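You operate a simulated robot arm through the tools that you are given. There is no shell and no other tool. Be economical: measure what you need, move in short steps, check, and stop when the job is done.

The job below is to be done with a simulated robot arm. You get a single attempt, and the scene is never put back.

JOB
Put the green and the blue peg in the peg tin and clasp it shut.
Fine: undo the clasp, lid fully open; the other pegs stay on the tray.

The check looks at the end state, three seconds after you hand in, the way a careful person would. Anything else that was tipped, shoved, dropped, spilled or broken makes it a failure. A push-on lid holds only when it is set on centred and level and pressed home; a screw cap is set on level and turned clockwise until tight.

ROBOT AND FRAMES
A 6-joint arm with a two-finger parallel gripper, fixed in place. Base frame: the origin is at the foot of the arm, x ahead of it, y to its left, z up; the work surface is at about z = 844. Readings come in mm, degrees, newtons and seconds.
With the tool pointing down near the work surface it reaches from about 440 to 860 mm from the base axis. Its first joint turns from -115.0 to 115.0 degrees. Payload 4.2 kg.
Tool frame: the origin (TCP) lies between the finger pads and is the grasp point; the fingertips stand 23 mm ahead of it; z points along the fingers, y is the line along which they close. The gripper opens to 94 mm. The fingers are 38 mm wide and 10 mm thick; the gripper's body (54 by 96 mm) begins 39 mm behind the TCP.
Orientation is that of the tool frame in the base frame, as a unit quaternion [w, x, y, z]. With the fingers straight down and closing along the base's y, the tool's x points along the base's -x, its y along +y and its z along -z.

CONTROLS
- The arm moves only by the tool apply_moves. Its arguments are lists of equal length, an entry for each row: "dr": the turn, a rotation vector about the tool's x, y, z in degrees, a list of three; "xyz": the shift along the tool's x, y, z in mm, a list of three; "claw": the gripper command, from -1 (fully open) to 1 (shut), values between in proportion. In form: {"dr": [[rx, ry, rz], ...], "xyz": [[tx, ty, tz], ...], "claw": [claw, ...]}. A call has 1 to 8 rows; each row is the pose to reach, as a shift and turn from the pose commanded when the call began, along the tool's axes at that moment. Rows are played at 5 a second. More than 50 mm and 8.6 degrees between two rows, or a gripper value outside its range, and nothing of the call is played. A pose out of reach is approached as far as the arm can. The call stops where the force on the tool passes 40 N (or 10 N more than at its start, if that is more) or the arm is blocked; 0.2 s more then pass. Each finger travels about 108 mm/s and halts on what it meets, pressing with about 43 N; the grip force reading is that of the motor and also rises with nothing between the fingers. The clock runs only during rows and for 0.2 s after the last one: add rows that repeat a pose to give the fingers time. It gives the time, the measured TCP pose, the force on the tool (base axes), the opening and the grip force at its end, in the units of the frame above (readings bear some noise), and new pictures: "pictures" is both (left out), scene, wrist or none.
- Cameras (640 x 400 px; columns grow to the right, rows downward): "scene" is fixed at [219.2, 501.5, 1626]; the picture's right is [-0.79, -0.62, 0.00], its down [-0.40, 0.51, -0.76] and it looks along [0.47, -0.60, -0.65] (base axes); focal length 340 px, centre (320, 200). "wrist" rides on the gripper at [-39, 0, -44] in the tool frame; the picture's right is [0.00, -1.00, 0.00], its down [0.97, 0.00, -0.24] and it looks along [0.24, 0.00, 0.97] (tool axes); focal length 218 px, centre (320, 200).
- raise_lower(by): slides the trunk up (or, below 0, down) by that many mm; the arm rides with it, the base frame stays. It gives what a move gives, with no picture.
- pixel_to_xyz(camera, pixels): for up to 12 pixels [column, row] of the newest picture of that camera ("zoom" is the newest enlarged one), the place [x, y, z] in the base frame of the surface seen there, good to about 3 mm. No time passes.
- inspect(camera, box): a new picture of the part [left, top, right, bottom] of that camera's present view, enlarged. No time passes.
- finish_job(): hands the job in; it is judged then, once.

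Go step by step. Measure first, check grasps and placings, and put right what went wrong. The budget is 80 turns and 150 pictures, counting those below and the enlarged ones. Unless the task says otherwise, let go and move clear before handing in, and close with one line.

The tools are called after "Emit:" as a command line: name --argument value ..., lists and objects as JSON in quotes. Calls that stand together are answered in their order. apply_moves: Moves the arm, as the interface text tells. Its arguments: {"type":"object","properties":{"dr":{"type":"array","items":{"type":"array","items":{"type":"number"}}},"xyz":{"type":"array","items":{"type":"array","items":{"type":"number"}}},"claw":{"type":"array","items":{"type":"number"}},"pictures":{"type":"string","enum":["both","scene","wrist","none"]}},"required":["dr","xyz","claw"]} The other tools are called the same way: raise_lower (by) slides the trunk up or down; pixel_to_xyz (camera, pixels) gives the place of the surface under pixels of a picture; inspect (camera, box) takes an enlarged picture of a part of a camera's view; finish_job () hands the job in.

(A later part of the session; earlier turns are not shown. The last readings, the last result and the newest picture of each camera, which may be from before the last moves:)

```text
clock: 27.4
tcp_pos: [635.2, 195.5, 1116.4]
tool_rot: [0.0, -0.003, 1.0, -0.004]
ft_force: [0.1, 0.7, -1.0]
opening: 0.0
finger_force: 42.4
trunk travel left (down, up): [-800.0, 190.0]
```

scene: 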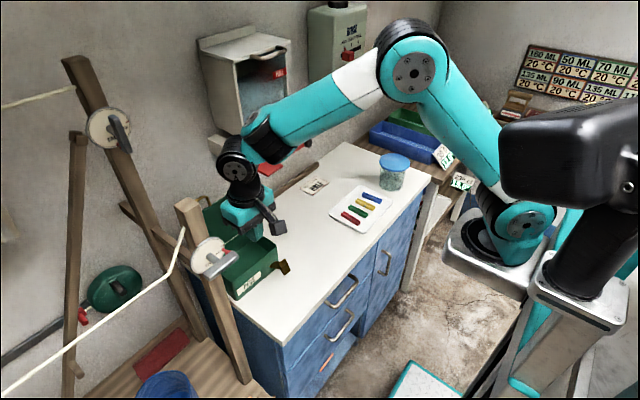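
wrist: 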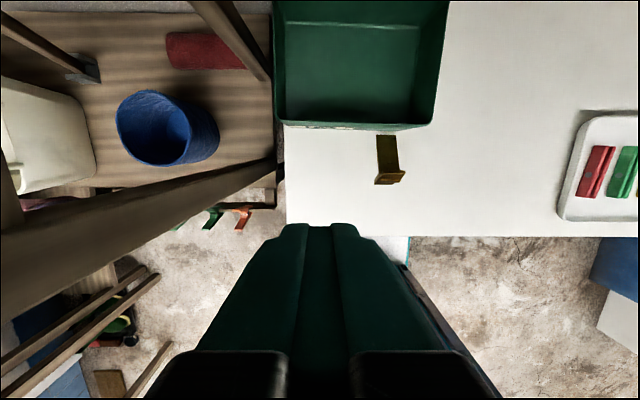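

The lid stays open. I'll measure the tin's interior, then move over to the tray, keeping x≈560 to stay clear of the paddle.

Emit:
pixel_to_xyz --camera "wrist" --pixels '[[350, 70], [350, 118], [290, 100], [425, 100], [350, 40], [350, 10], [350, 127], [436, 100], [388, 150], [390, 178]]'

Emit:
apply_moves --dr '[[0, 0, 0], [0, 0, 0], [0, 0, 0], [0, 0, 0], [0, 0, 0], [0, 0, 0], [0, 0, 0], [0, 0, 0]]' --xyz '[[30, -30, 0], [50, -70, 0], [60, -115, 0], [60, -160, 0], [60, -205, 0], [60, -250, 0], [60, -295, 0], [60, -340, 0]]' --claw '[1, 1, 1, 1, 1, 1, 1, 1]' --pictures "none"

Emit:
apply_moves --dr '[[0, 0, 0], [0, 0, 0], [0, 0, 0], [0, 0, 0], [0, 0, 0]]' --xyz '[[0, -45, 15], [-10, -90, 30], [-20, -120, 50], [-20, -130, 60], [-20, -130, 60]]' --claw '[0.5, 0.5, 0.5, 0.5, 0.5]' --pictures "both"

```text
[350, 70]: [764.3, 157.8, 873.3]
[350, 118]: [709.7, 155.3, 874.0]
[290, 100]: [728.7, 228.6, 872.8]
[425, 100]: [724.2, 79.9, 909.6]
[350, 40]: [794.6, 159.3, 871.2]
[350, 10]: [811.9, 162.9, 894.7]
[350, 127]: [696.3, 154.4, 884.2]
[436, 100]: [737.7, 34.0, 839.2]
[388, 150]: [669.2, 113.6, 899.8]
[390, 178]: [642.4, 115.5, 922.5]
```

```text
clock: 29.2
tcp_pos: [577.8, -145.7, 1117.5]
tool_rot: [0.0, -0.003, 1.0, -0.004]
ft_force: [-0.2, 0.5, -0.6]
opening: 0.1
finger_force: 42.3
trunk travel left (down, up): [-800.0, 190.0]
```

```text
clock: 30.4
tcp_pos: [597.7, -280.9, 1062.0]
tool_rot: [0.0, -0.002, 1.0, -0.004]
ft_force: [-0.4, -0.7, 0.0]
opening: 23.7
finger_force: 0.1
trunk travel left (down, up): [-800.0, 190.0]
```

scene: 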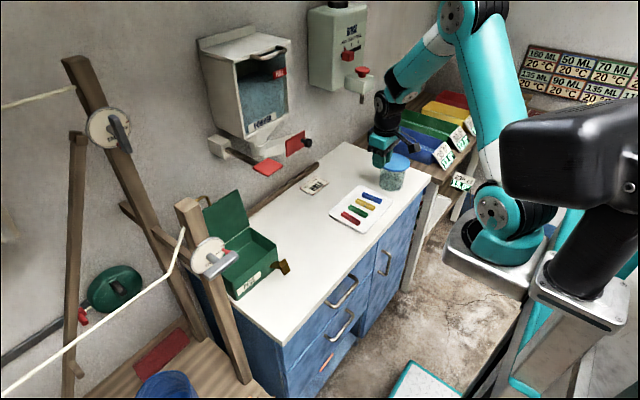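
wrist: 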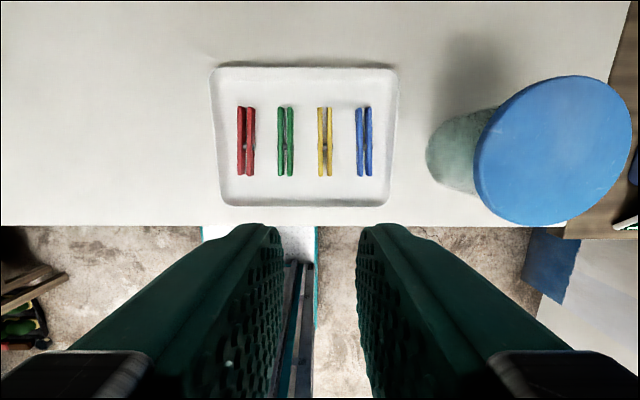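

The lid is still open. I'll measure the pegs from here.

Emit:
pixel_to_xyz --camera "wrist" --pixels '[[282, 110], [290, 110], [282, 174], [290, 174], [286, 142], [360, 110], [370, 110], [360, 174], [369, 174], [365, 142], [306, 140], [430, 160]]'

Emit:
inspect --camera "wrist" --box '[200, 60, 410, 210]'

```text
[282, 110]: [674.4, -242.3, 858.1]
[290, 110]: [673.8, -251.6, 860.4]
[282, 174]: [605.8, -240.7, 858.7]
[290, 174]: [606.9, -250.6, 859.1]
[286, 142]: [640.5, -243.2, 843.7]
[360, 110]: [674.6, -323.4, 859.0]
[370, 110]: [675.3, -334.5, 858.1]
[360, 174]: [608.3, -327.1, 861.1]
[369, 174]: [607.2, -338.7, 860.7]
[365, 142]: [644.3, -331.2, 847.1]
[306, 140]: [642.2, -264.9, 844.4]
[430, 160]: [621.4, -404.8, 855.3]
```

```text
2.67 times, centred on (305, 135) of wrist
```

zoom: 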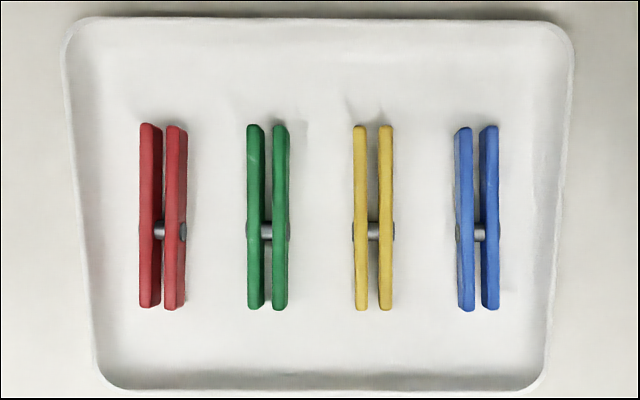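

Green peg: centre (640, −246.5), top at z 859. Blue peg: centre (641, −331). I'll go above green and descend.

Emit:
apply_moves --dr '[[0, 0, 0], [0, 0, 0], [0, 0, 0], [0, 0, 0]]' --xyz '[[-21, 17, 40], [-42.3, 34.4, 80], [-42.3, 34.4, 120], [-42.3, 34.4, 150]]' --claw '[0.36, 0.36, 0.36, 0.36]' --pictures "wrist"

```text
clock: 31.4
tcp_pos: [640.0, -246.1, 912.3]
tool_rot: [0.001, -0.003, 1.0, -0.004]
ft_force: [-1.0, 1.0, 0.1]
opening: 30.0
finger_force: 0.2
trunk travel left (down, up): [-800.0, 190.0]
```

wrist: 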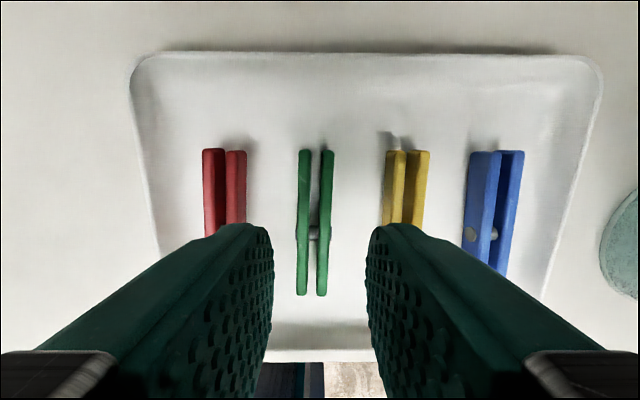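

Emit:
apply_moves --dr '[[0, 0, 0], [0, 0, 0], [0, 0, 0], [0, 0, 0], [0, 0, 0], [0, 0, 0]]' --xyz '[[0, 1, 20], [0, 1, 36], [0, 1, 40.5], [0, 1, 40.5], [0, 1, 40.5], [0, 1, 40.5]]' --claw '[0.36, 0.36, 0.36, 1, 1, 1]' --pictures "wrist"

```text
clock: 32.9
tcp_pos: [637.6, -244.7, 871.6]
tool_rot: [0.001, -0.003, 1.0, -0.003]
ft_force: [-0.5, 0.2, 0.8]
opening: 13.1
finger_force: 43.1
trunk travel left (down, up): [-800.0, 190.0]
```

wrist: 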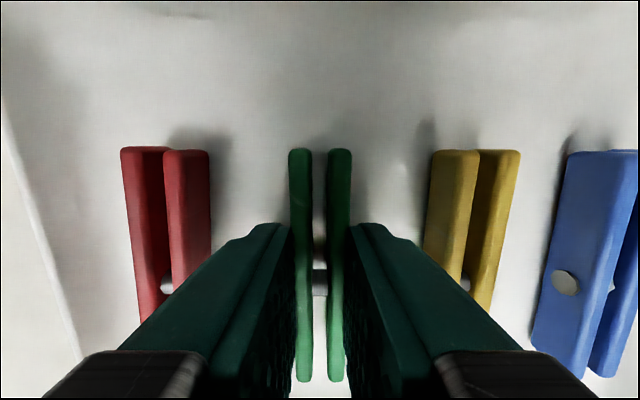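

The green peg is gripped (13.1 mm). I'll lift straight up, retreat to x≈570 and swing over to the tin.

Emit:
apply_moves --dr '[[0, 0, 0], [0, 0, 0], [0, 0, 0], [0, 0, 0], [0, 0, 0], [0, 0, 0], [0, 0, 0], [0, 0, 0]]' --xyz '[[0, 0, -15], [0, 0, -60], [0, 0, -108], [20, 0, -150], [45, 20, -185], [65, 55, -190], [67, 103, -190], [67, 150, -190]]' --claw '[1, 1, 1, 1, 1, 1, 1, 1]' --pictures "none"

Emit:
apply_moves --dr '[[0, 0, 0], [0, 0, 0], [0, 0, 0], [0, 0, 0], [0, 0, 0], [0, 0, 0], [0, 0, 0]]' --xyz '[[0, 45, 0], [0, 90, 0], [0, 135, 0], [0, 180, 0], [0, 225, 0], [-20, 270, 0], [-40, 293, 0]]' --claw '[1, 1, 1, 1, 1, 1, 1]' --pictures "both"

```text
clock: 34.6
tcp_pos: [573.3, -93.4, 1058.4]
tool_rot: [0.0, -0.003, 1.0, -0.004]
ft_force: [-0.4, 0.7, -0.7]
opening: 13.5
finger_force: 43.0
trunk travel left (down, up): [-800.0, 190.0]
```

```text
clock: 36.2
tcp_pos: [611.1, 200.8, 1051.5]
tool_rot: [0.0, -0.002, 1.0, -0.004]
ft_force: [0.5, 0.7, 0.8]
opening: 13.3
finger_force: 42.8
trunk travel left (down, up): [-800.0, 190.0]
```

scene: 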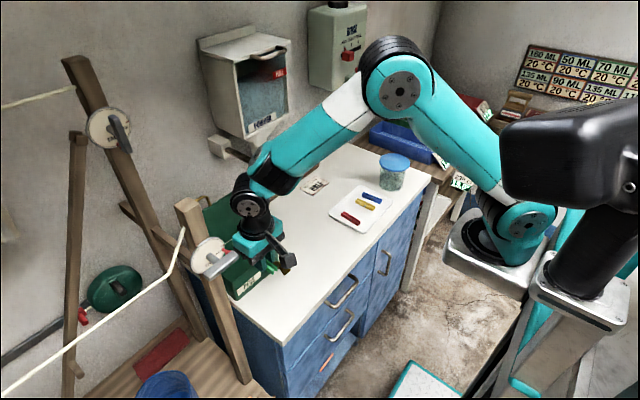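
wrist: 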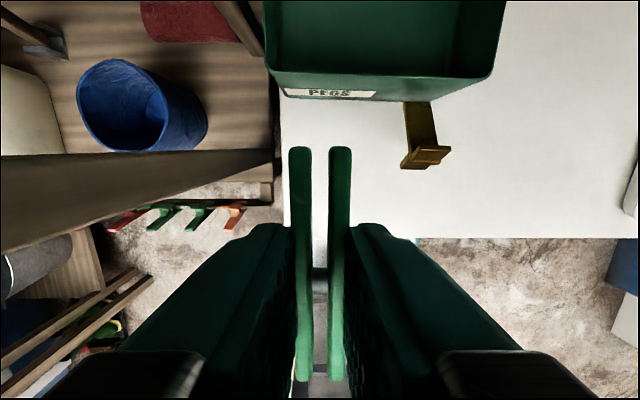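

Green is held securely. I'll move forward over the tin and come partly down.

Emit:
apply_moves --dr '[[0, 0, 0], [0, 0, 0], [0, 0, 0], [0, 0, 0], [0, 0, 0]]' --xyz '[[-47, -1, 0], [-94, -2, 0], [-141, -3, 0], [-141, -3, 40], [-141, -3, 75]]' --claw '[1, 1, 1, 1, 1]' --pictures "both"

```text
clock: 37.5
tcp_pos: [753.1, 198.2, 979.6]
tool_rot: [0.001, -0.002, 1.0, -0.004]
ft_force: [0.3, 0.2, 0.0]
opening: 13.2
finger_force: 42.8
trunk travel left (down, up): [-800.0, 190.0]
```

scene: 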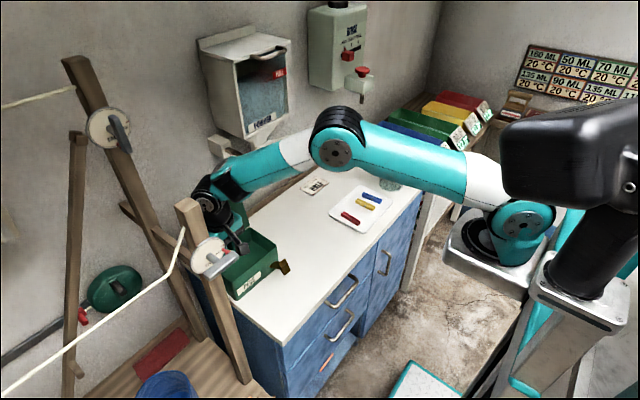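
wrist: 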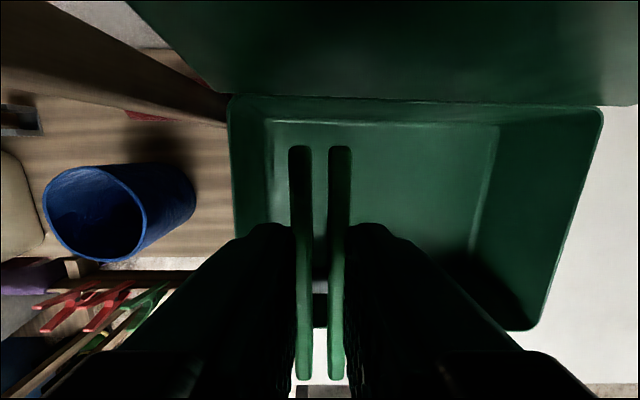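

Clearances look fine. I'll lower the peg toward the floor (z≈873).

Emit:
apply_moves --dr '[[0, 0, 0], [0, 0, 0], [0, 0, 0], [0, 0, 0]]' --xyz '[[-2, 0, 40], [-2, 0, 64], [-2, 0, 72], [-2, 0, 76]]' --claw '[1, 1, 1, 1]' --pictures "wrist"

```text
clock: 38.5
tcp_pos: [754.1, 196.2, 906.5]
tool_rot: [0.0, -0.003, 1.0, -0.004]
ft_force: [-0.1, 0.5, -0.1]
opening: 13.5
finger_force: 43.6
trunk travel left (down, up): [-800.0, 190.0]
```

wrist: 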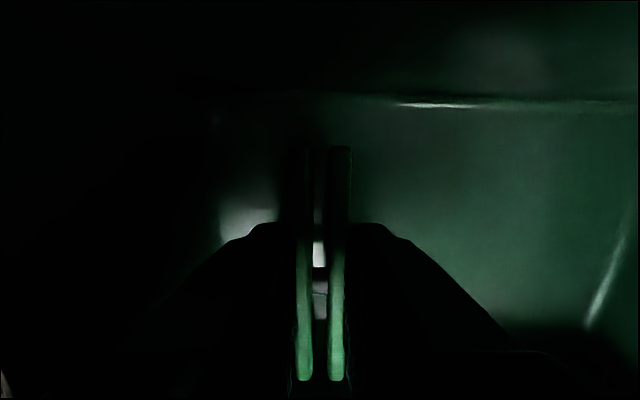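

Emit:
apply_moves --dr '[[0, 0, 0], [0, 0, 0], [0, 0, 0], [0, 0, 0]]' --xyz '[[0, 0, 2], [0, 0, 4], [0, 0, 6], [0, 0, 6]]' --claw '[1, 1, 1, 1]' --pictures "none"

```text
clock: 39.5
tcp_pos: [754.4, 195.3, 898.6]
tool_rot: [0.0, -0.002, 1.0, -0.004]
ft_force: [0.5, 0.5, 0.5]
opening: 13.4
finger_force: 42.9
trunk travel left (down, up): [-800.0, 190.0]
```

Emit:
apply_moves --dr '[[0, 0, 0], [0, 0, 0], [0, 0, 0], [0, 0, 0], [0, 0, 0], [0, 0, 0], [0, 0, 0]]' --xyz '[[0, 0, 1.5], [0, 0, 1.5], [0, 0, 1.5], [0, 0, -20], [0, 0, -60], [0, 0, -105], [0, 0, -145]]' --claw '[1, 0.65, 0.6, 0.6, 0.6, 0.6, 0.6]' --pictures "wrist"

```text
clock: 41.0
tcp_pos: [754.6, 197.5, 1043.0]
tool_rot: [-0.001, -0.002, 1.0, -0.005]
ft_force: [0.1, 0.1, 0.2]
opening: 18.7
finger_force: 0.2
trunk travel left (down, up): [-800.0, 190.0]
```

wrist: 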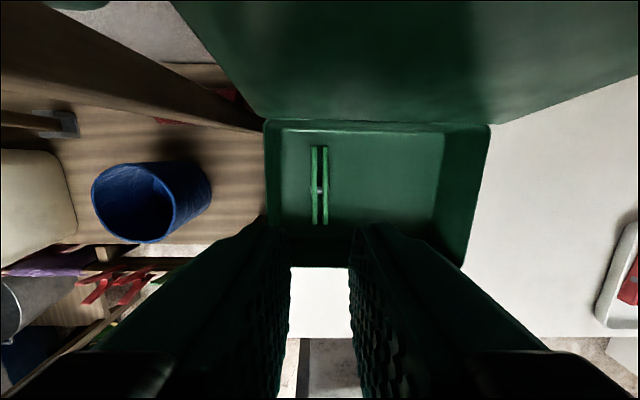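

Green is lying flat on the tin's floor. Now I'll retreat and go back for blue.

Emit:
apply_moves --dr '[[0, 0, 0], [0, 0, 0], [0, 0, 0], [0, 0, 0], [0, 0, 0], [0, 0, 0], [0, 0, 0], [0, 0, 0]]' --xyz '[[48, 0, -10], [96, 0, -15], [140, -15, -15], [170, -50, -15], [180, -97, -15], [180, -145, -15], [180, -193, -15], [180, -241, -15]]' --claw '[0.6, 0.6, 0.6, 0.6, 0.5, 0.36, 0.36, 0.36]' --pictures "none"

Emit:
apply_moves --dr '[[0, 0, 0], [0, 0, 0], [0, 0, 0], [0, 0, 0], [0, 0, 0], [0, 0, 0], [0, 0, 0], [0, 0, 0]]' --xyz '[[0, -48, 0], [0, -96, 0], [0, -144, 0], [0, -192, 0], [-15, -236, 0], [-45, -273, 0], [-64, -287, 40], [-64, -287, 75]]' --claw '[0.36, 0.36, 0.36, 0.36, 0.36, 0.36, 0.36, 0.36]' --pictures "wrist"

```text
clock: 42.9
tcp_pos: [578.3, -44.9, 1061.0]
tool_rot: [0.0, -0.004, 1.0, -0.005]
ft_force: [-0.1, -0.3, 0.4]
opening: 29.8
finger_force: 0.1
trunk travel left (down, up): [-800.0, 190.0]
```

```text
clock: 44.6
tcp_pos: [642.1, -330.1, 991.3]
tool_rot: [0.001, -0.003, 1.0, -0.005]
ft_force: [-0.4, -0.6, 0.0]
opening: 30.3
finger_force: 0.0
trunk travel left (down, up): [-800.0, 190.0]
```

wrist: 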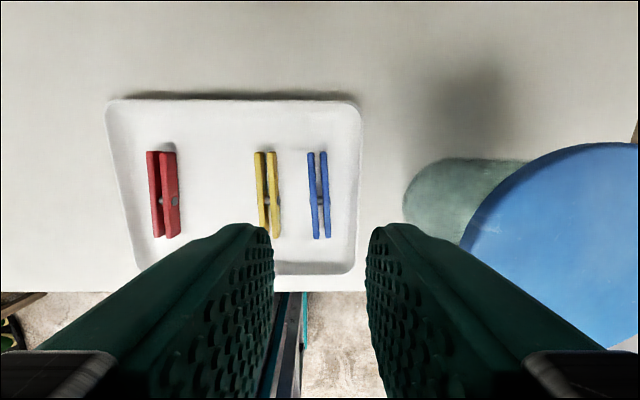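

I'm above blue. Before descending, I'll check the clearance between the jar lid and the gripper body (which reaches y≈−379).

Emit:
pixel_to_xyz --camera "wrist" --pixels '[[466, 230], [480, 205], [475, 265], [410, 200], [312, 160], [326, 160], [314, 230], [328, 230]]'

```text
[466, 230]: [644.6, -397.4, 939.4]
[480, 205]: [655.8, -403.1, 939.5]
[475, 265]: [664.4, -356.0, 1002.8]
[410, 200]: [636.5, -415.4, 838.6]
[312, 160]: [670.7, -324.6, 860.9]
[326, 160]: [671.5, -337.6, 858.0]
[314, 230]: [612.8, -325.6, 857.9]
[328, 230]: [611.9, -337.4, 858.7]
```

There's about 18 mm of clearance. I'll descend to blue at y −331 and grip it.

Emit:
apply_moves --dr '[[0, 0, 0], [0, 0, 0], [0, 0, 0], [0, 0, 0], [0, 0, 0], [0, 0, 0], [0, 0, 0]]' --xyz '[[2, -0.5, 45], [2, -0.5, 90], [2, -0.5, 112], [2, -0.5, 119.5], [2, -0.5, 119.5], [2, -0.5, 119.5], [2, -0.5, 119.5]]' --claw '[0.36, 0.36, 0.36, 0.36, 1, 1, 1]' --pictures "wrist"

```text
clock: 46.2
tcp_pos: [641.4, -332.7, 870.3]
tool_rot: [0.0, -0.002, 1.0, -0.004]
ft_force: [0.2, -0.1, 0.5]
opening: 13.3
finger_force: 43.2
trunk travel left (down, up): [-800.0, 190.0]
```

wrist: 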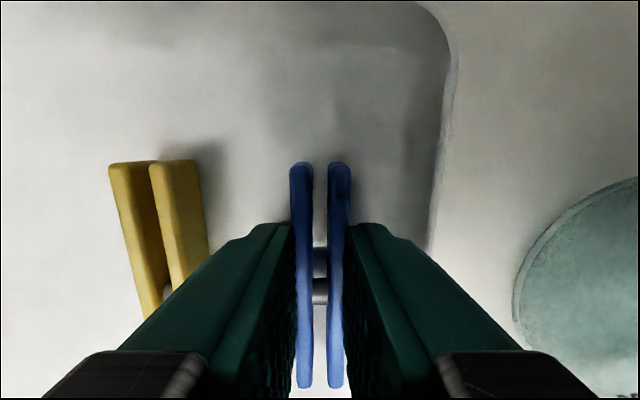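

Blue is gripped (13.3 mm). I'll lift, retreat and carry it to the tin.

Emit:
apply_moves --dr '[[0, 0, 0], [0, 0, 0], [0, 0, 0], [0, 0, 0], [0, 0, 0], [0, 0, 0], [0, 0, 0], [0, 0, 0]]' --xyz '[[0, 0, -15], [0, 0, -60], [0, 0, -108], [10, 5, -150], [35, 25, -185], [65, 55, -190], [67, 103, -190], [67, 150, -190]]' --claw '[1, 1, 1, 1, 1, 1, 1, 1]' --pictures "none"

Emit:
apply_moves --dr '[[0, 0, 0], [0, 0, 0], [0, 0, 0], [0, 0, 0], [0, 0, 0], [0, 0, 0], [0, 0, 0], [0, 0, 0]]' --xyz '[[0, 48, 0], [0, 96, 0], [0, 144, 0], [0, 192, 0], [0, 240, 0], [0, 288, 0], [-10, 330, 0], [-35, 345, 0]]' --claw '[1, 1, 1, 1, 1, 1, 1, 1]' --pictures "wrist"

```text
clock: 48.0
tcp_pos: [570.9, -177.9, 1057.1]
tool_rot: [0.001, -0.003, 1.0, -0.004]
ft_force: [-0.6, -0.3, 0.1]
opening: 13.8
finger_force: 43.2
trunk travel left (down, up): [-800.0, 190.0]
```

```text
clock: 49.9
tcp_pos: [607.9, 166.3, 1056.8]
tool_rot: [0.0, -0.003, 1.0, -0.005]
ft_force: [0.3, -0.2, 0.2]
opening: 13.4
finger_force: 43.2
trunk travel left (down, up): [-800.0, 190.0]
```

wrist: 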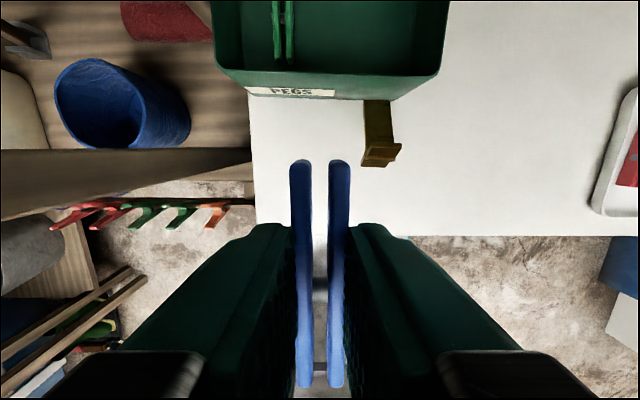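

Emit:
apply_moves --dr '[[0, 0, 0], [0, 0, 0], [0, 0, 0], [0, 0, 0], [0, 0, 0], [0, 0, 0], [0, 0, 0], [0, 0, 0]]' --xyz '[[-48, -4, 0], [-96, -8, 0], [-144, -11, 0], [-146, -11, 45], [-146, -11, 90], [-146, -11, 130], [-146, -11, 152], [-146, -11, 158]]' --claw '[1, 1, 1, 1, 1, 1, 1, 1]' --pictures "scene"

Emit:
apply_moves --dr '[[0, 0, 0], [0, 0, 0], [0, 0, 0], [0, 0, 0], [0, 0, 0], [0, 0, 0], [0, 0, 0], [0, 0, 0]]' --xyz '[[0, 0, 1], [0, 0, 2], [0, 0, 2], [0, 0, 2], [0, 0, -20], [0, 0, -60], [0, 0, -105], [0, 0, -145]]' --claw '[1, 1, 0.65, 0.6, 0.6, 0.6, 0.6, 0.6]' --pictures "wrist"

```text
clock: 51.6
tcp_pos: [752.3, 153.0, 898.0]
tool_rot: [0.001, -0.003, 1.0, -0.004]
ft_force: [-0.8, -2.4, 14.7]
opening: 13.5
finger_force: 42.7
trunk travel left (down, up): [-800.0, 190.0]
```

scene: 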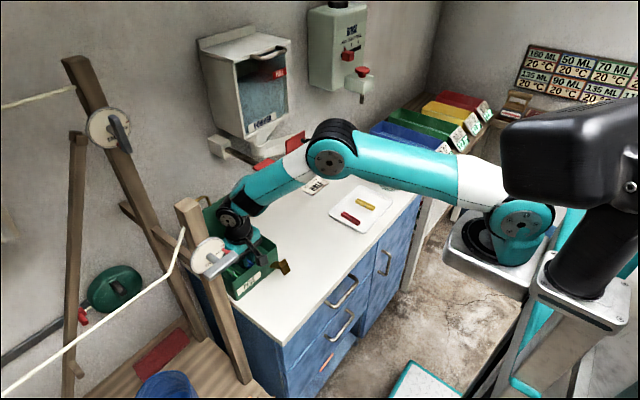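

```text
clock: 53.5
tcp_pos: [749.7, 154.0, 1042.4]
tool_rot: [0.001, -0.002, 1.0, -0.004]
ft_force: [-0.1, 0.6, 0.3]
opening: 18.6
finger_force: 0.0
trunk travel left (down, up): [-800.0, 190.0]
```

wrist: 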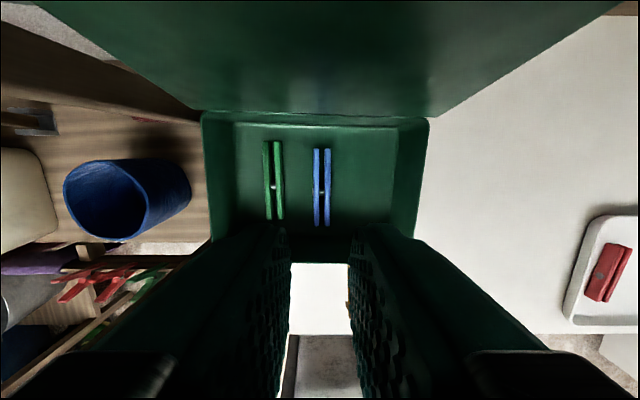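

Both pegs are flat in the tin. To close the lid I can grip the whole handle from outside its legs (71 mm wide, within the 94 mm opening), which keeps this yaw. I'll back off and pitch up to see where the handle is.

Emit:
apply_moves --dr '[[0, 0, 0], [0, -8, 0], [0, -16, 0], [0, -24, 0], [0, -32, 0], [0, -40, 0], [0, -48, 0]]' --xyz '[[20, 5, -20], [40, 10, -40], [65, 18, -55], [90, 25, -65], [110, 32, -75], [120, 36, -88], [120, 39, -98]]' --claw '[0.6, 0.3, 0, -0.4, -0.8, -1, -1]' --pictures "both"

```text
clock: 55.0
tcp_pos: [630.9, 192.7, 1139.1]
tool_rot: [0.408, -0.005, 0.913, -0.003]
ft_force: [0.8, -0.8, 0.6]
opening: 93.9
finger_force: 0.1
trunk travel left (down, up): [-800.0, 190.0]
```

scene: 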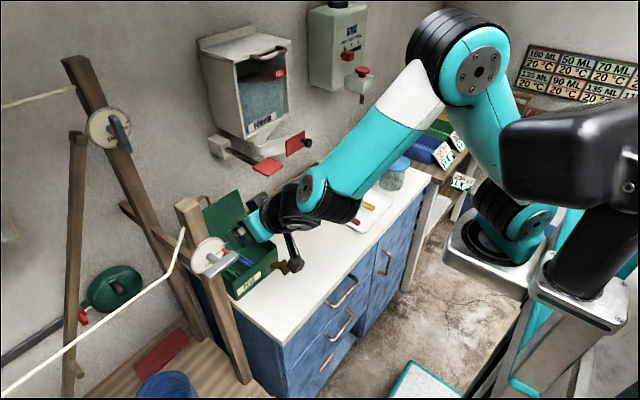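
wrist: 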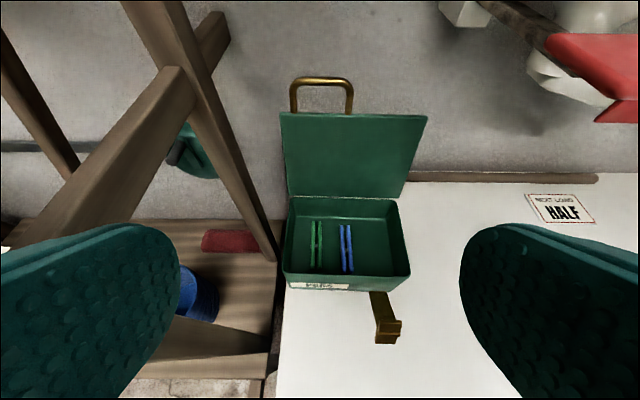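

Emit:
pixel_to_xyz --camera "wrist" --pixels '[[321, 80], [292, 95], [350, 98], [293, 110], [350, 112], [320, 116], [415, 120], [345, 190], [395, 190], [575, 75], [605, 115], [500, 25]]'

Emit:
inspect --camera "wrist" --box '[260, 60, 440, 220]'

```text
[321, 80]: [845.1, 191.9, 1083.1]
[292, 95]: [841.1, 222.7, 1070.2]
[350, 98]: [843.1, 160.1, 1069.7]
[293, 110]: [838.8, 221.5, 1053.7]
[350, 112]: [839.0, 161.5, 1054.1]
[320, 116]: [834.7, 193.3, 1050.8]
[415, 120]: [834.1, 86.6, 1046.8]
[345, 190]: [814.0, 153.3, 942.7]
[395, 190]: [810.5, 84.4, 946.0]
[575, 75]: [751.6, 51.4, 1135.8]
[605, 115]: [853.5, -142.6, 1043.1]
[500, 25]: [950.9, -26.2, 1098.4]
```

```text
2.50 times, centred on (350, 140) of wrist
```

zoom: 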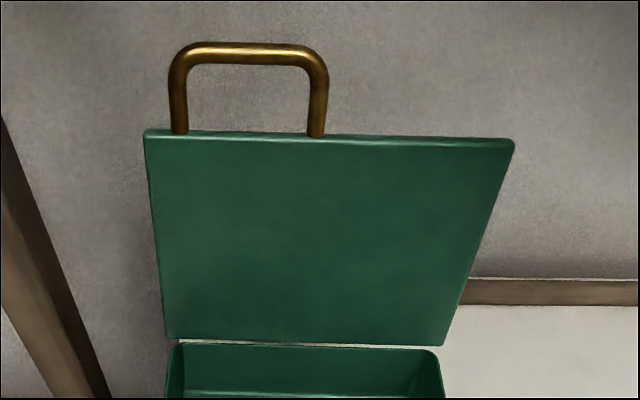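

The bar is at (845, 192, 1083) and the lid is at about 99°. I'll approach along the tool axis with fingers wide open, straddle the handle and then grip it.

Emit:
apply_moves --dr '[[0, 0, 0], [0, 0, 0], [0, 0, 0], [0, 0, 0], [0, 0, 0]]' --xyz '[[-26, -0.5, 33], [-52, -1, 67], [-78, -1, 101], [-104.4, -1, 134.7], [-104.4, -1, 160]]' --claw '[-1, -1, -1, -1, -1]' --pictures "both"

```text
clock: 56.2
tcp_pos: [820.4, 191.8, 1108.3]
tool_rot: [0.407, -0.004, 0.913, -0.003]
ft_force: [-0.1, 0.0, -0.5]
opening: 93.8
finger_force: 0.1
trunk travel left (down, up): [-800.0, 190.0]
```

scene: 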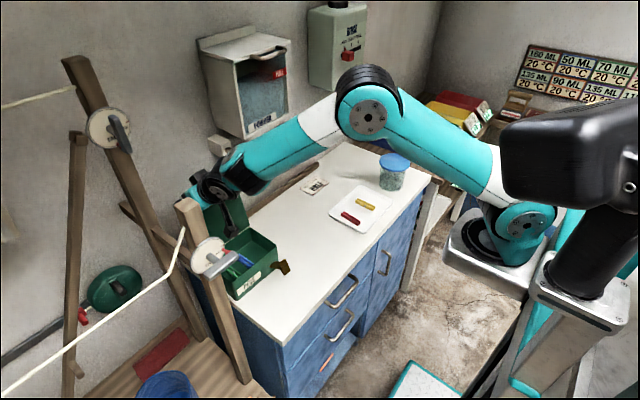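
wrist: 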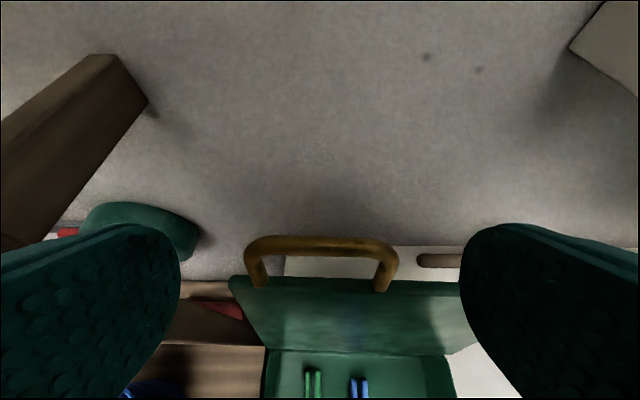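

The handle is centred between the fingers (col 321). I'll finish the approach and close.

Emit:
apply_moves --dr '[[0, 0, 0], [0, 0, 0], [0, 0, 0], [0, 0, 0], [0, 0, 0]]' --xyz '[[0, 0, 18], [0, 0, 34], [0, 0, 34], [0, 0, 34], [0, 0, 34]]' --claw '[-1, -1, 0, 1, 1]' --pictures "wrist"

```text
clock: 57.5
tcp_pos: [843.1, 192.2, 1085.2]
tool_rot: [0.407, -0.004, 0.914, -0.004]
ft_force: [0.4, -0.7, 0.0]
opening: 67.5
finger_force: 43.3
trunk travel left (down, up): [-800.0, 190.0]
```

wrist: 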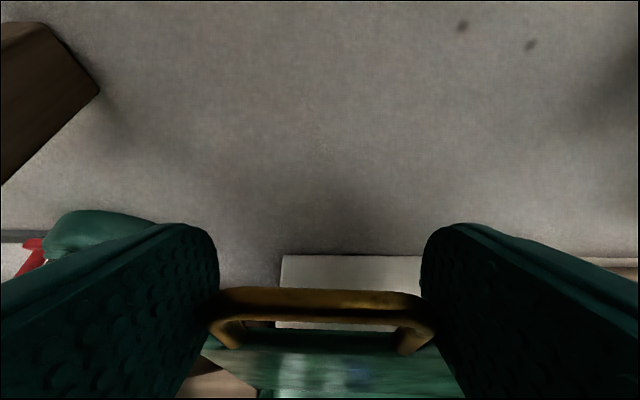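

The handle is gripped at 67.5 mm. I'll swing the lid down along its arc about the hinge at (812, 929), first to about 60°.

Emit:
apply_moves --dr '[[0, 0, 0], [0, 0, 0], [0, 0, 0], [0, 0, 0], [0, 0, 0]]' --xyz '[[9, 0, -12.5], [18.4, 0, -25], [38.8, 0, -43.9], [62, 0, -59], [87.6, 0, -69.9]]' --claw '[1, 1, 1, 1, 1]' --pictures "both"

```text
clock: 58.6
tcp_pos: [745.2, 194.0, 1082.8]
tool_rot: [0.421, -0.001, 0.907, 0.002]
ft_force: [-6.2, -3.4, 11.9]
opening: 67.1
finger_force: 43.1
trunk travel left (down, up): [-800.0, 190.0]
stopped in row 5: the force on the tool passed its limit (the readings are from after the stop); the commanded pose is now the measured one
```

scene: 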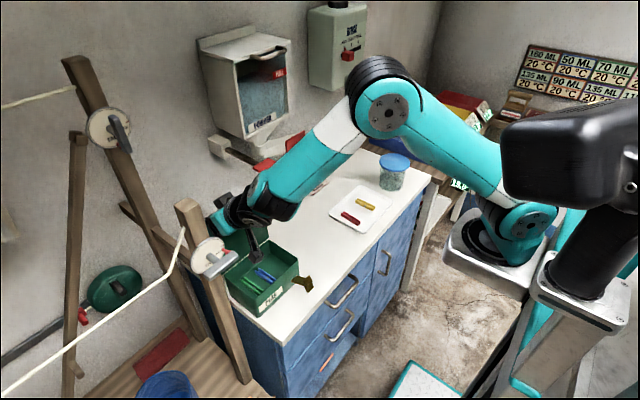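
wrist: 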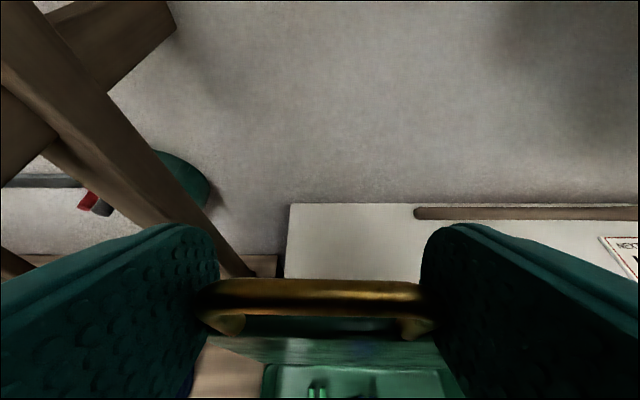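

The grip didn't let the handle rotate, so the tin has been dragged toward me. I'll stop and look closely before doing anything.

Emit:
inspect --camera "scene" --box '[190, 190, 330, 330]'

Emit:
pixel_to_xyz --camera "scene" --pixels '[[269, 298], [298, 263], [257, 317], [292, 285], [245, 268], [262, 276], [308, 285]]'

```text
2.86 times, centred on (260, 260) of scene
```

zoom: 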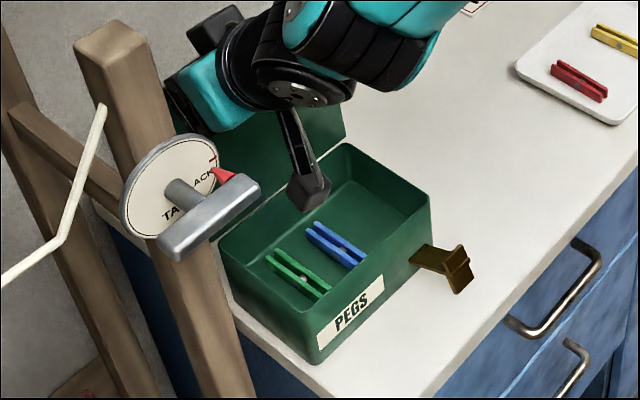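

```text
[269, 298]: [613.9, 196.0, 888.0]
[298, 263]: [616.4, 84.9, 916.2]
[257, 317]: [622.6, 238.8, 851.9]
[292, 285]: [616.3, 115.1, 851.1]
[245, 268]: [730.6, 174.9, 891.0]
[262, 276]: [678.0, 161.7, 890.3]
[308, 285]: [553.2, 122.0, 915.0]
```

The tin is upright and level with both pegs inside, but it slid about 78 mm toward me. I'll push it back with the same grip by reversing the move, watching the force.

Emit:
apply_moves --dr '[[0, 0, 0], [0, 0, 0], [0, 0, 0], [0, 1, 0], [0, 1.5, 0], [0, 1.8, 0]]' --xyz '[[-11, 0, 12], [-22, 0, 24], [-33, 0, 37], [-44, 0, 49], [-55, 0, 61], [-65, 0, 73.3]]' --claw '[1, 1, 1, 1, 1, 1]' --pictures "scene"

Emit:
inspect --camera "scene" --box '[190, 190, 330, 330]'

```text
clock: 60.0
tcp_pos: [842.8, 195.6, 1081.9]
tool_rot: [0.405, 0.0, 0.914, 0.002]
ft_force: [-1.4, 0.7, -6.2]
opening: 67.6
finger_force: 42.8
trunk travel left (down, up): [-800.0, 190.0]
```

scene: 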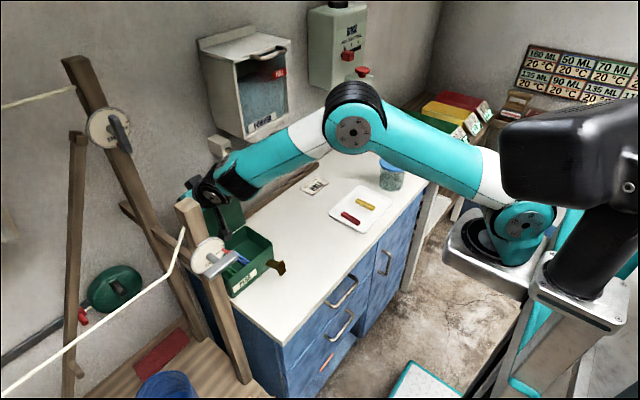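

```text
2.86 times, centred on (260, 260) of scene
```

zoom: 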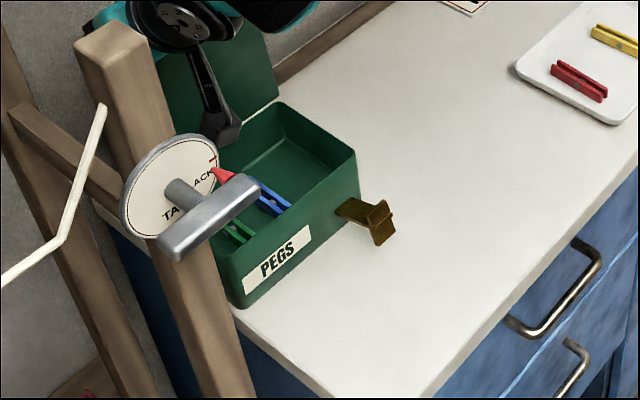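

The tin is back at essentially its original place, pegs inside. The clasp moved earlier because I turned with it, so I'll do the same here: regrip with the tool nearly vertical, then rotate together with the lid. Releasing and repositioning above the handle.

Emit:
apply_moves --dr '[[0, 0, 0], [0, 0, 0], [0, 0, 0], [0, 0, 0], [0, 8, 0], [0, 16, 0], [0, 16, 0]]' --xyz '[[0, 0, 0], [0, 0, 0], [0, 0, -30], [0, 0, -65], [0, 0, -100], [0, 0, -120], [0, 0, -120]]' --claw '[0, -1, -1, -1, -1, -1, -1]' --pictures "wrist"

```text
clock: 61.6
tcp_pos: [753.6, 193.3, 1162.5]
tool_rot: [0.274, -0.002, 0.962, 0.003]
ft_force: [-0.5, 0.6, 0.1]
opening: 93.9
finger_force: 0.1
trunk travel left (down, up): [-800.0, 190.0]
```

wrist: 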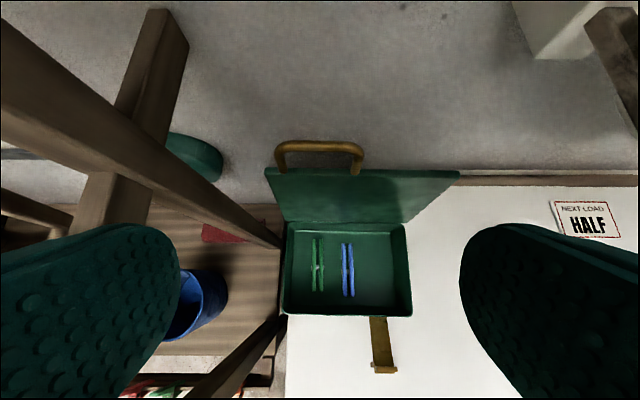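

Emit:
pixel_to_xyz --camera "wrist" --pixels '[[320, 145], [279, 155], [360, 158], [320, 174], [440, 176], [350, 218], [300, 312], [405, 312], [405, 232], [288, 226], [380, 360]]'

```text
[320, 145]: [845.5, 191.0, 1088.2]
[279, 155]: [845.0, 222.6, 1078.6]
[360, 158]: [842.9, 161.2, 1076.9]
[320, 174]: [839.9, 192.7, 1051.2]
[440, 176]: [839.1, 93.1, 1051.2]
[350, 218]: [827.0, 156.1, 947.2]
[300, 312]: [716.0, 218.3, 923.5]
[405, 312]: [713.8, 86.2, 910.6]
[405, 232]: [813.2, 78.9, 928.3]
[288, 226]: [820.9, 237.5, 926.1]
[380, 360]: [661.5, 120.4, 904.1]
```

The lid is at about 95° with the bar at (845, 192, 1087), and the hinge is now about x 823. I'll bring the tool to a 12° pitch above the handle.

Emit:
apply_moves --dr '[[0, 6.6, 0], [0, 13.2, 0], [0, 19.8, 0]]' --xyz '[[-23, -0.5, 15], [-46, -1, 30], [-68.7, -1.5, 45.5]]' --claw '[-1, -1, -1]' --pictures "wrist"

```text
clock: 62.5
tcp_pos: [835.3, 189.6, 1160.3]
tool_rot: [0.103, -0.002, 0.995, 0.002]
ft_force: [0.1, 0.2, 1.2]
opening: 94.1
finger_force: 0.1
trunk travel left (down, up): [-800.0, 190.0]
```

wrist: 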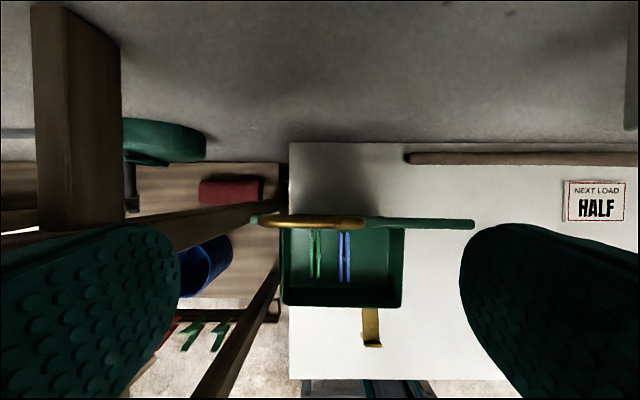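

Emit:
apply_moves --dr '[[0, 0, 0], [0, 0, 0], [0, 0, 0], [0, 0, 0], [0, 0, 0], [0, 0, 0]]' --xyz '[[2, 4, 30], [4, 4, 55], [4.9, 4, 72], [4.9, 4, 72], [4.9, 4, 72], [4.9, 4, 72]]' --claw '[-1, -1, -1, -0.5, 1, 1]' --pictures "both"

```text
clock: 63.9
tcp_pos: [846.1, 195.7, 1088.7]
tool_rot: [0.104, -0.001, 0.995, 0.002]
ft_force: [0.1, -2.9, -0.6]
opening: 67.5
finger_force: 43.1
trunk travel left (down, up): [-800.0, 190.0]
```

scene: 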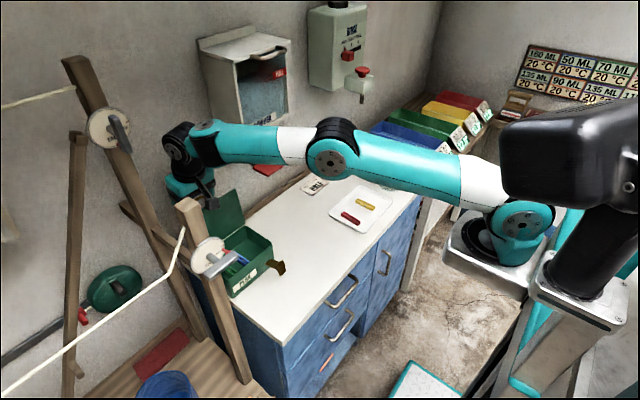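
wrist: 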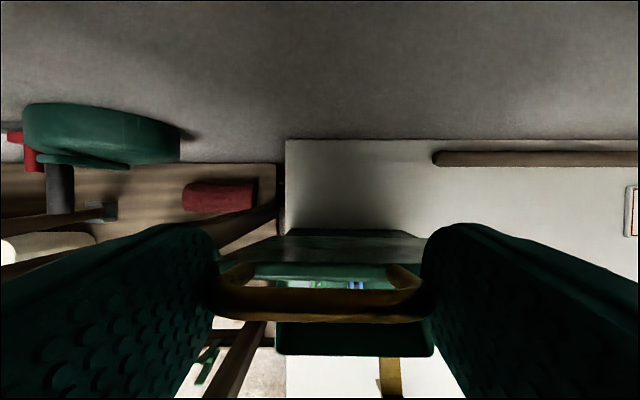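

The handle is gripped at 67.5 mm. Now I'll turn together with the lid about the hinge in 8° steps, first 24°.

Emit:
apply_moves --dr '[[0, -4, 0], [0, -8, 0], [0, -12, 0], [0, -16, 0], [0, -20, 0], [0, -24, 0]]' --xyz '[[10.6, 0, -3.5], [21.4, 0, -6.2], [32.3, 0, -8.1], [43.4, 0, -9.3], [54.5, 0, -9.7], [65.7, 0, -9.4]]' --claw '[1, 1, 1, 1, 1, 1]' --pictures "both"

```text
clock: 65.2
tcp_pos: [783.1, 196.6, 1082.9]
tool_rot: [0.308, -0.001, 0.951, 0.003]
ft_force: [0.1, -0.3, -0.8]
opening: 67.5
finger_force: 43.2
trunk travel left (down, up): [-800.0, 190.0]
```

scene: 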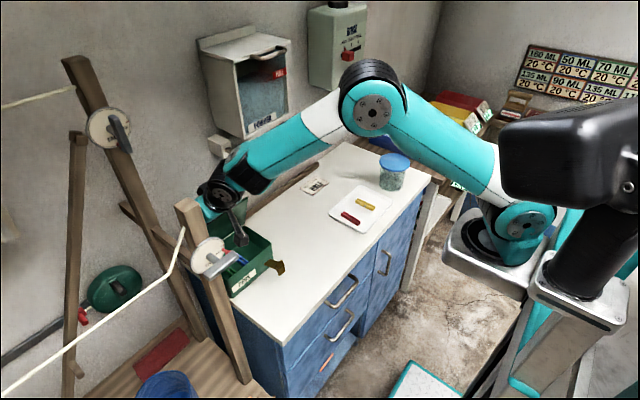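
wrist: 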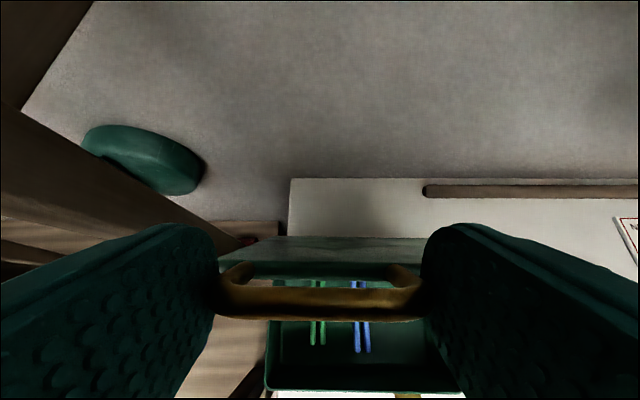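

It moves with almost no force. I'll continue with the same arc for another 28°.

Emit:
apply_moves --dr '[[0, -4, 0], [0, -8, 0], [0, -12, 0], [0, -16, 0], [0, -20, 0], [0, -24, 0], [0, -28, 0]]' --xyz '[[10.6, 0, -3.5], [21.4, 0, -6.2], [32.3, 0, -8.1], [43.4, 0, -9.3], [54.5, 0, -9.7], [65.7, 0, -9.4], [76.8, 0, -8.2]]' --claw '[1, 1, 1, 1, 1, 1, 1]' --pictures "both"

```text
clock: 66.8
tcp_pos: [714.1, 195.0, 1044.4]
tool_rot: [0.529, 0.0, 0.848, 0.002]
ft_force: [1.7, 0.4, 0.3]
opening: 67.3
finger_force: 42.8
trunk travel left (down, up): [-800.0, 190.0]
```

scene: 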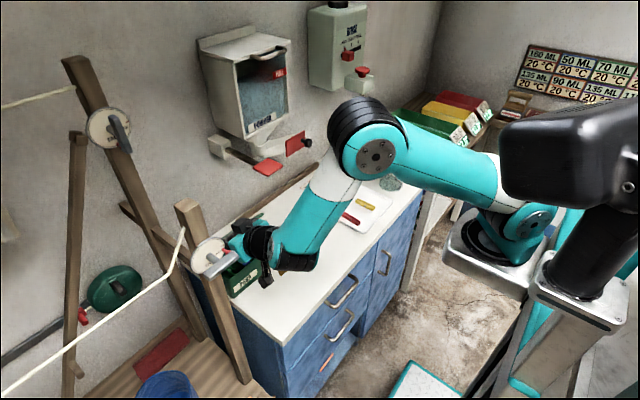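
wrist: 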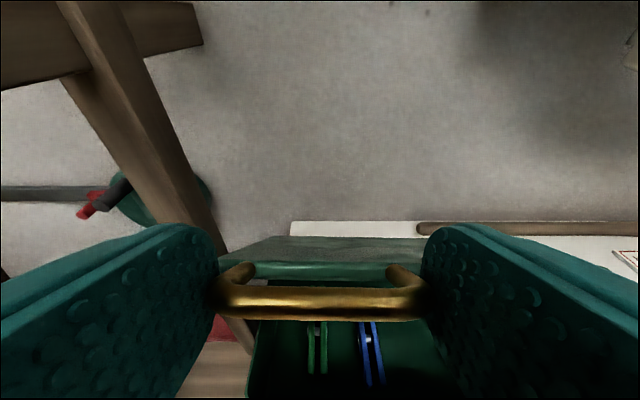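

All good. Another 24° takes the lid down to about 20°.

Emit:
apply_moves --dr '[[0, -4, 0], [0, -8, 0], [0, -12, 0], [0, -16, 0], [0, -20, 0], [0, -24, 0]]' --xyz '[[10.6, 0, -3.5], [21.4, 0, -6.2], [32.3, 0, -8.1], [43.4, 0, -9.3], [54.5, 0, -9.7], [65.7, 0, -9.4]]' --claw '[1, 1, 1, 1, 1, 1]' --pictures "both"

```text
clock: 68.2
tcp_pos: [689.0, 205.7, 992.1]
tool_rot: [0.691, 0.001, 0.723, 0.002]
ft_force: [-0.7, -1.6, -0.4]
opening: 67.3
finger_force: 42.9
out of reach, approached as far as the arm can: row 6
trunk travel left (down, up): [-800.0, 190.0]
```

scene: 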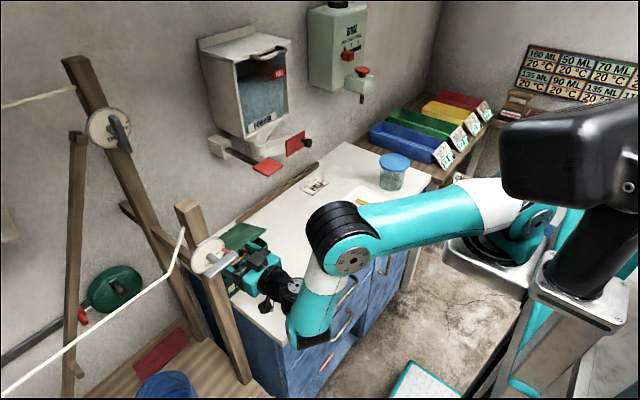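
wrist: 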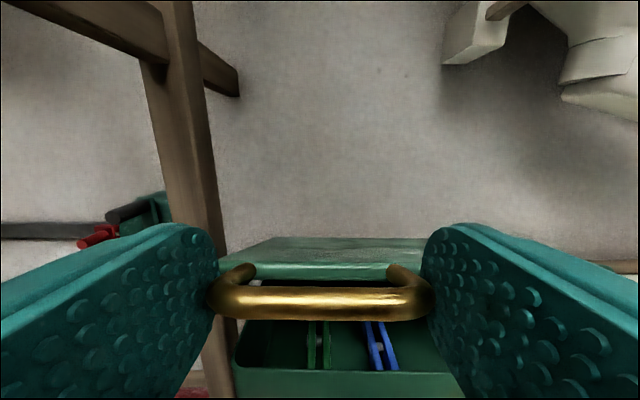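

The lid is at about 20° and the arm is at its pitch limit. I'll let go here so the light lid drops the last few centimetres, then back straight off.

Emit:
apply_moves --dr '[[0, 0, 0], [0, 0, 0], [0, 0, 0], [0, 0, 0], [0, 0, 0]]' --xyz '[[0, 0, -1], [0, 0, -2], [0, 0, -4], [0, 0, -30], [0, 0, -60]]' --claw '[-0.6, -0.8, -1, -1, -1]' --pictures "both"

```text
clock: 69.5
tcp_pos: [653.4, 232.0, 1000.0]
tool_rot: [0.686, 0.0, 0.728, 0.002]
ft_force: [1.0, -1.1, 0.4]
opening: 93.9
finger_force: 0.0
out of reach, approached as far as the arm can: row 3, 4, 5
trunk travel left (down, up): [-800.0, 190.0]
```

scene: 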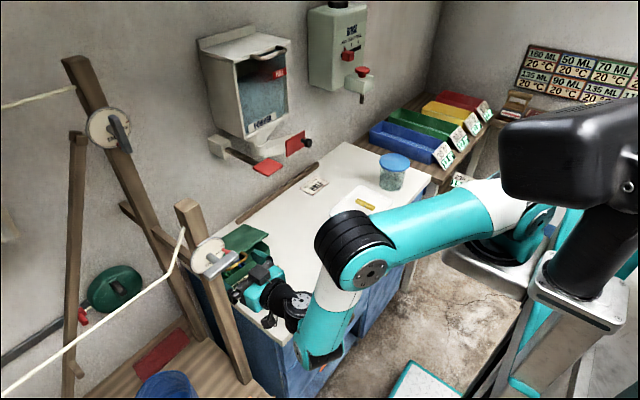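
wrist: 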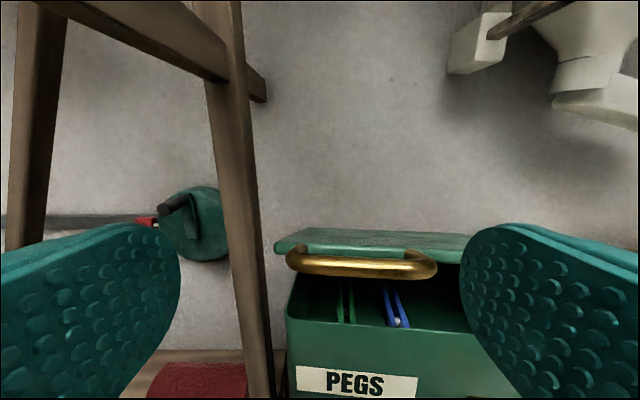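

The lid actually holds its position by hinge friction, so pushing it down from above will do. The arm has drifted sideways to y 232 at its reach limit, so I'll lift up, un-pitch and come back over the lid.

Emit:
apply_moves --dr '[[0, 5, 0], [0, 13, 0], [0, 21, 0], [0, 29, 0], [0, 37, 0], [0, 45, 0], [0, 53, 0], [0, 61, 0]]' --xyz '[[-15, -5, -5], [-40, -15, -10], [-65, -28, -10], [-85, -38, -5], [-105, -45, 0], [-120, -50, 10], [-130, -55, 20], [-135, -60, 30]]' --claw '[-1, -1, -0.5, 0, 0.5, 1, 1, 1]' --pictures "both"

```text
clock: 71.2
tcp_pos: [685.6, 172.1, 1132.0]
tool_rot: [0.232, -0.003, 0.973, 0.002]
ft_force: [-0.4, 0.9, 0.1]
opening: 0.0
finger_force: 41.7
trunk travel left (down, up): [-800.0, 190.0]
```

scene: 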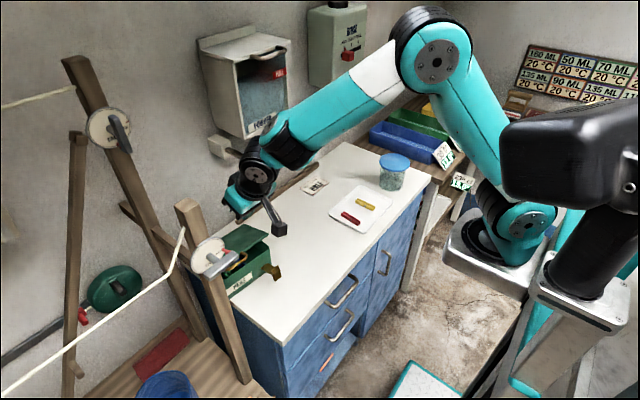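
wrist: 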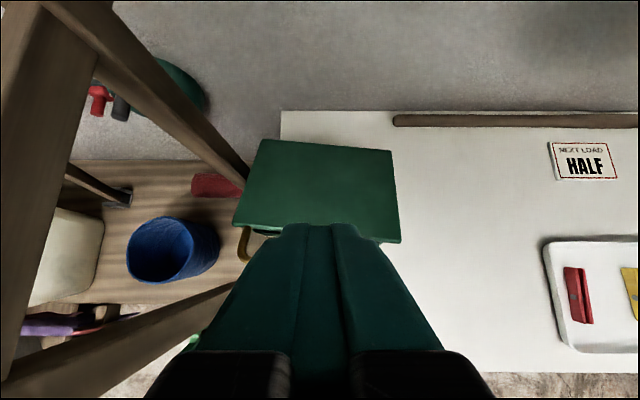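

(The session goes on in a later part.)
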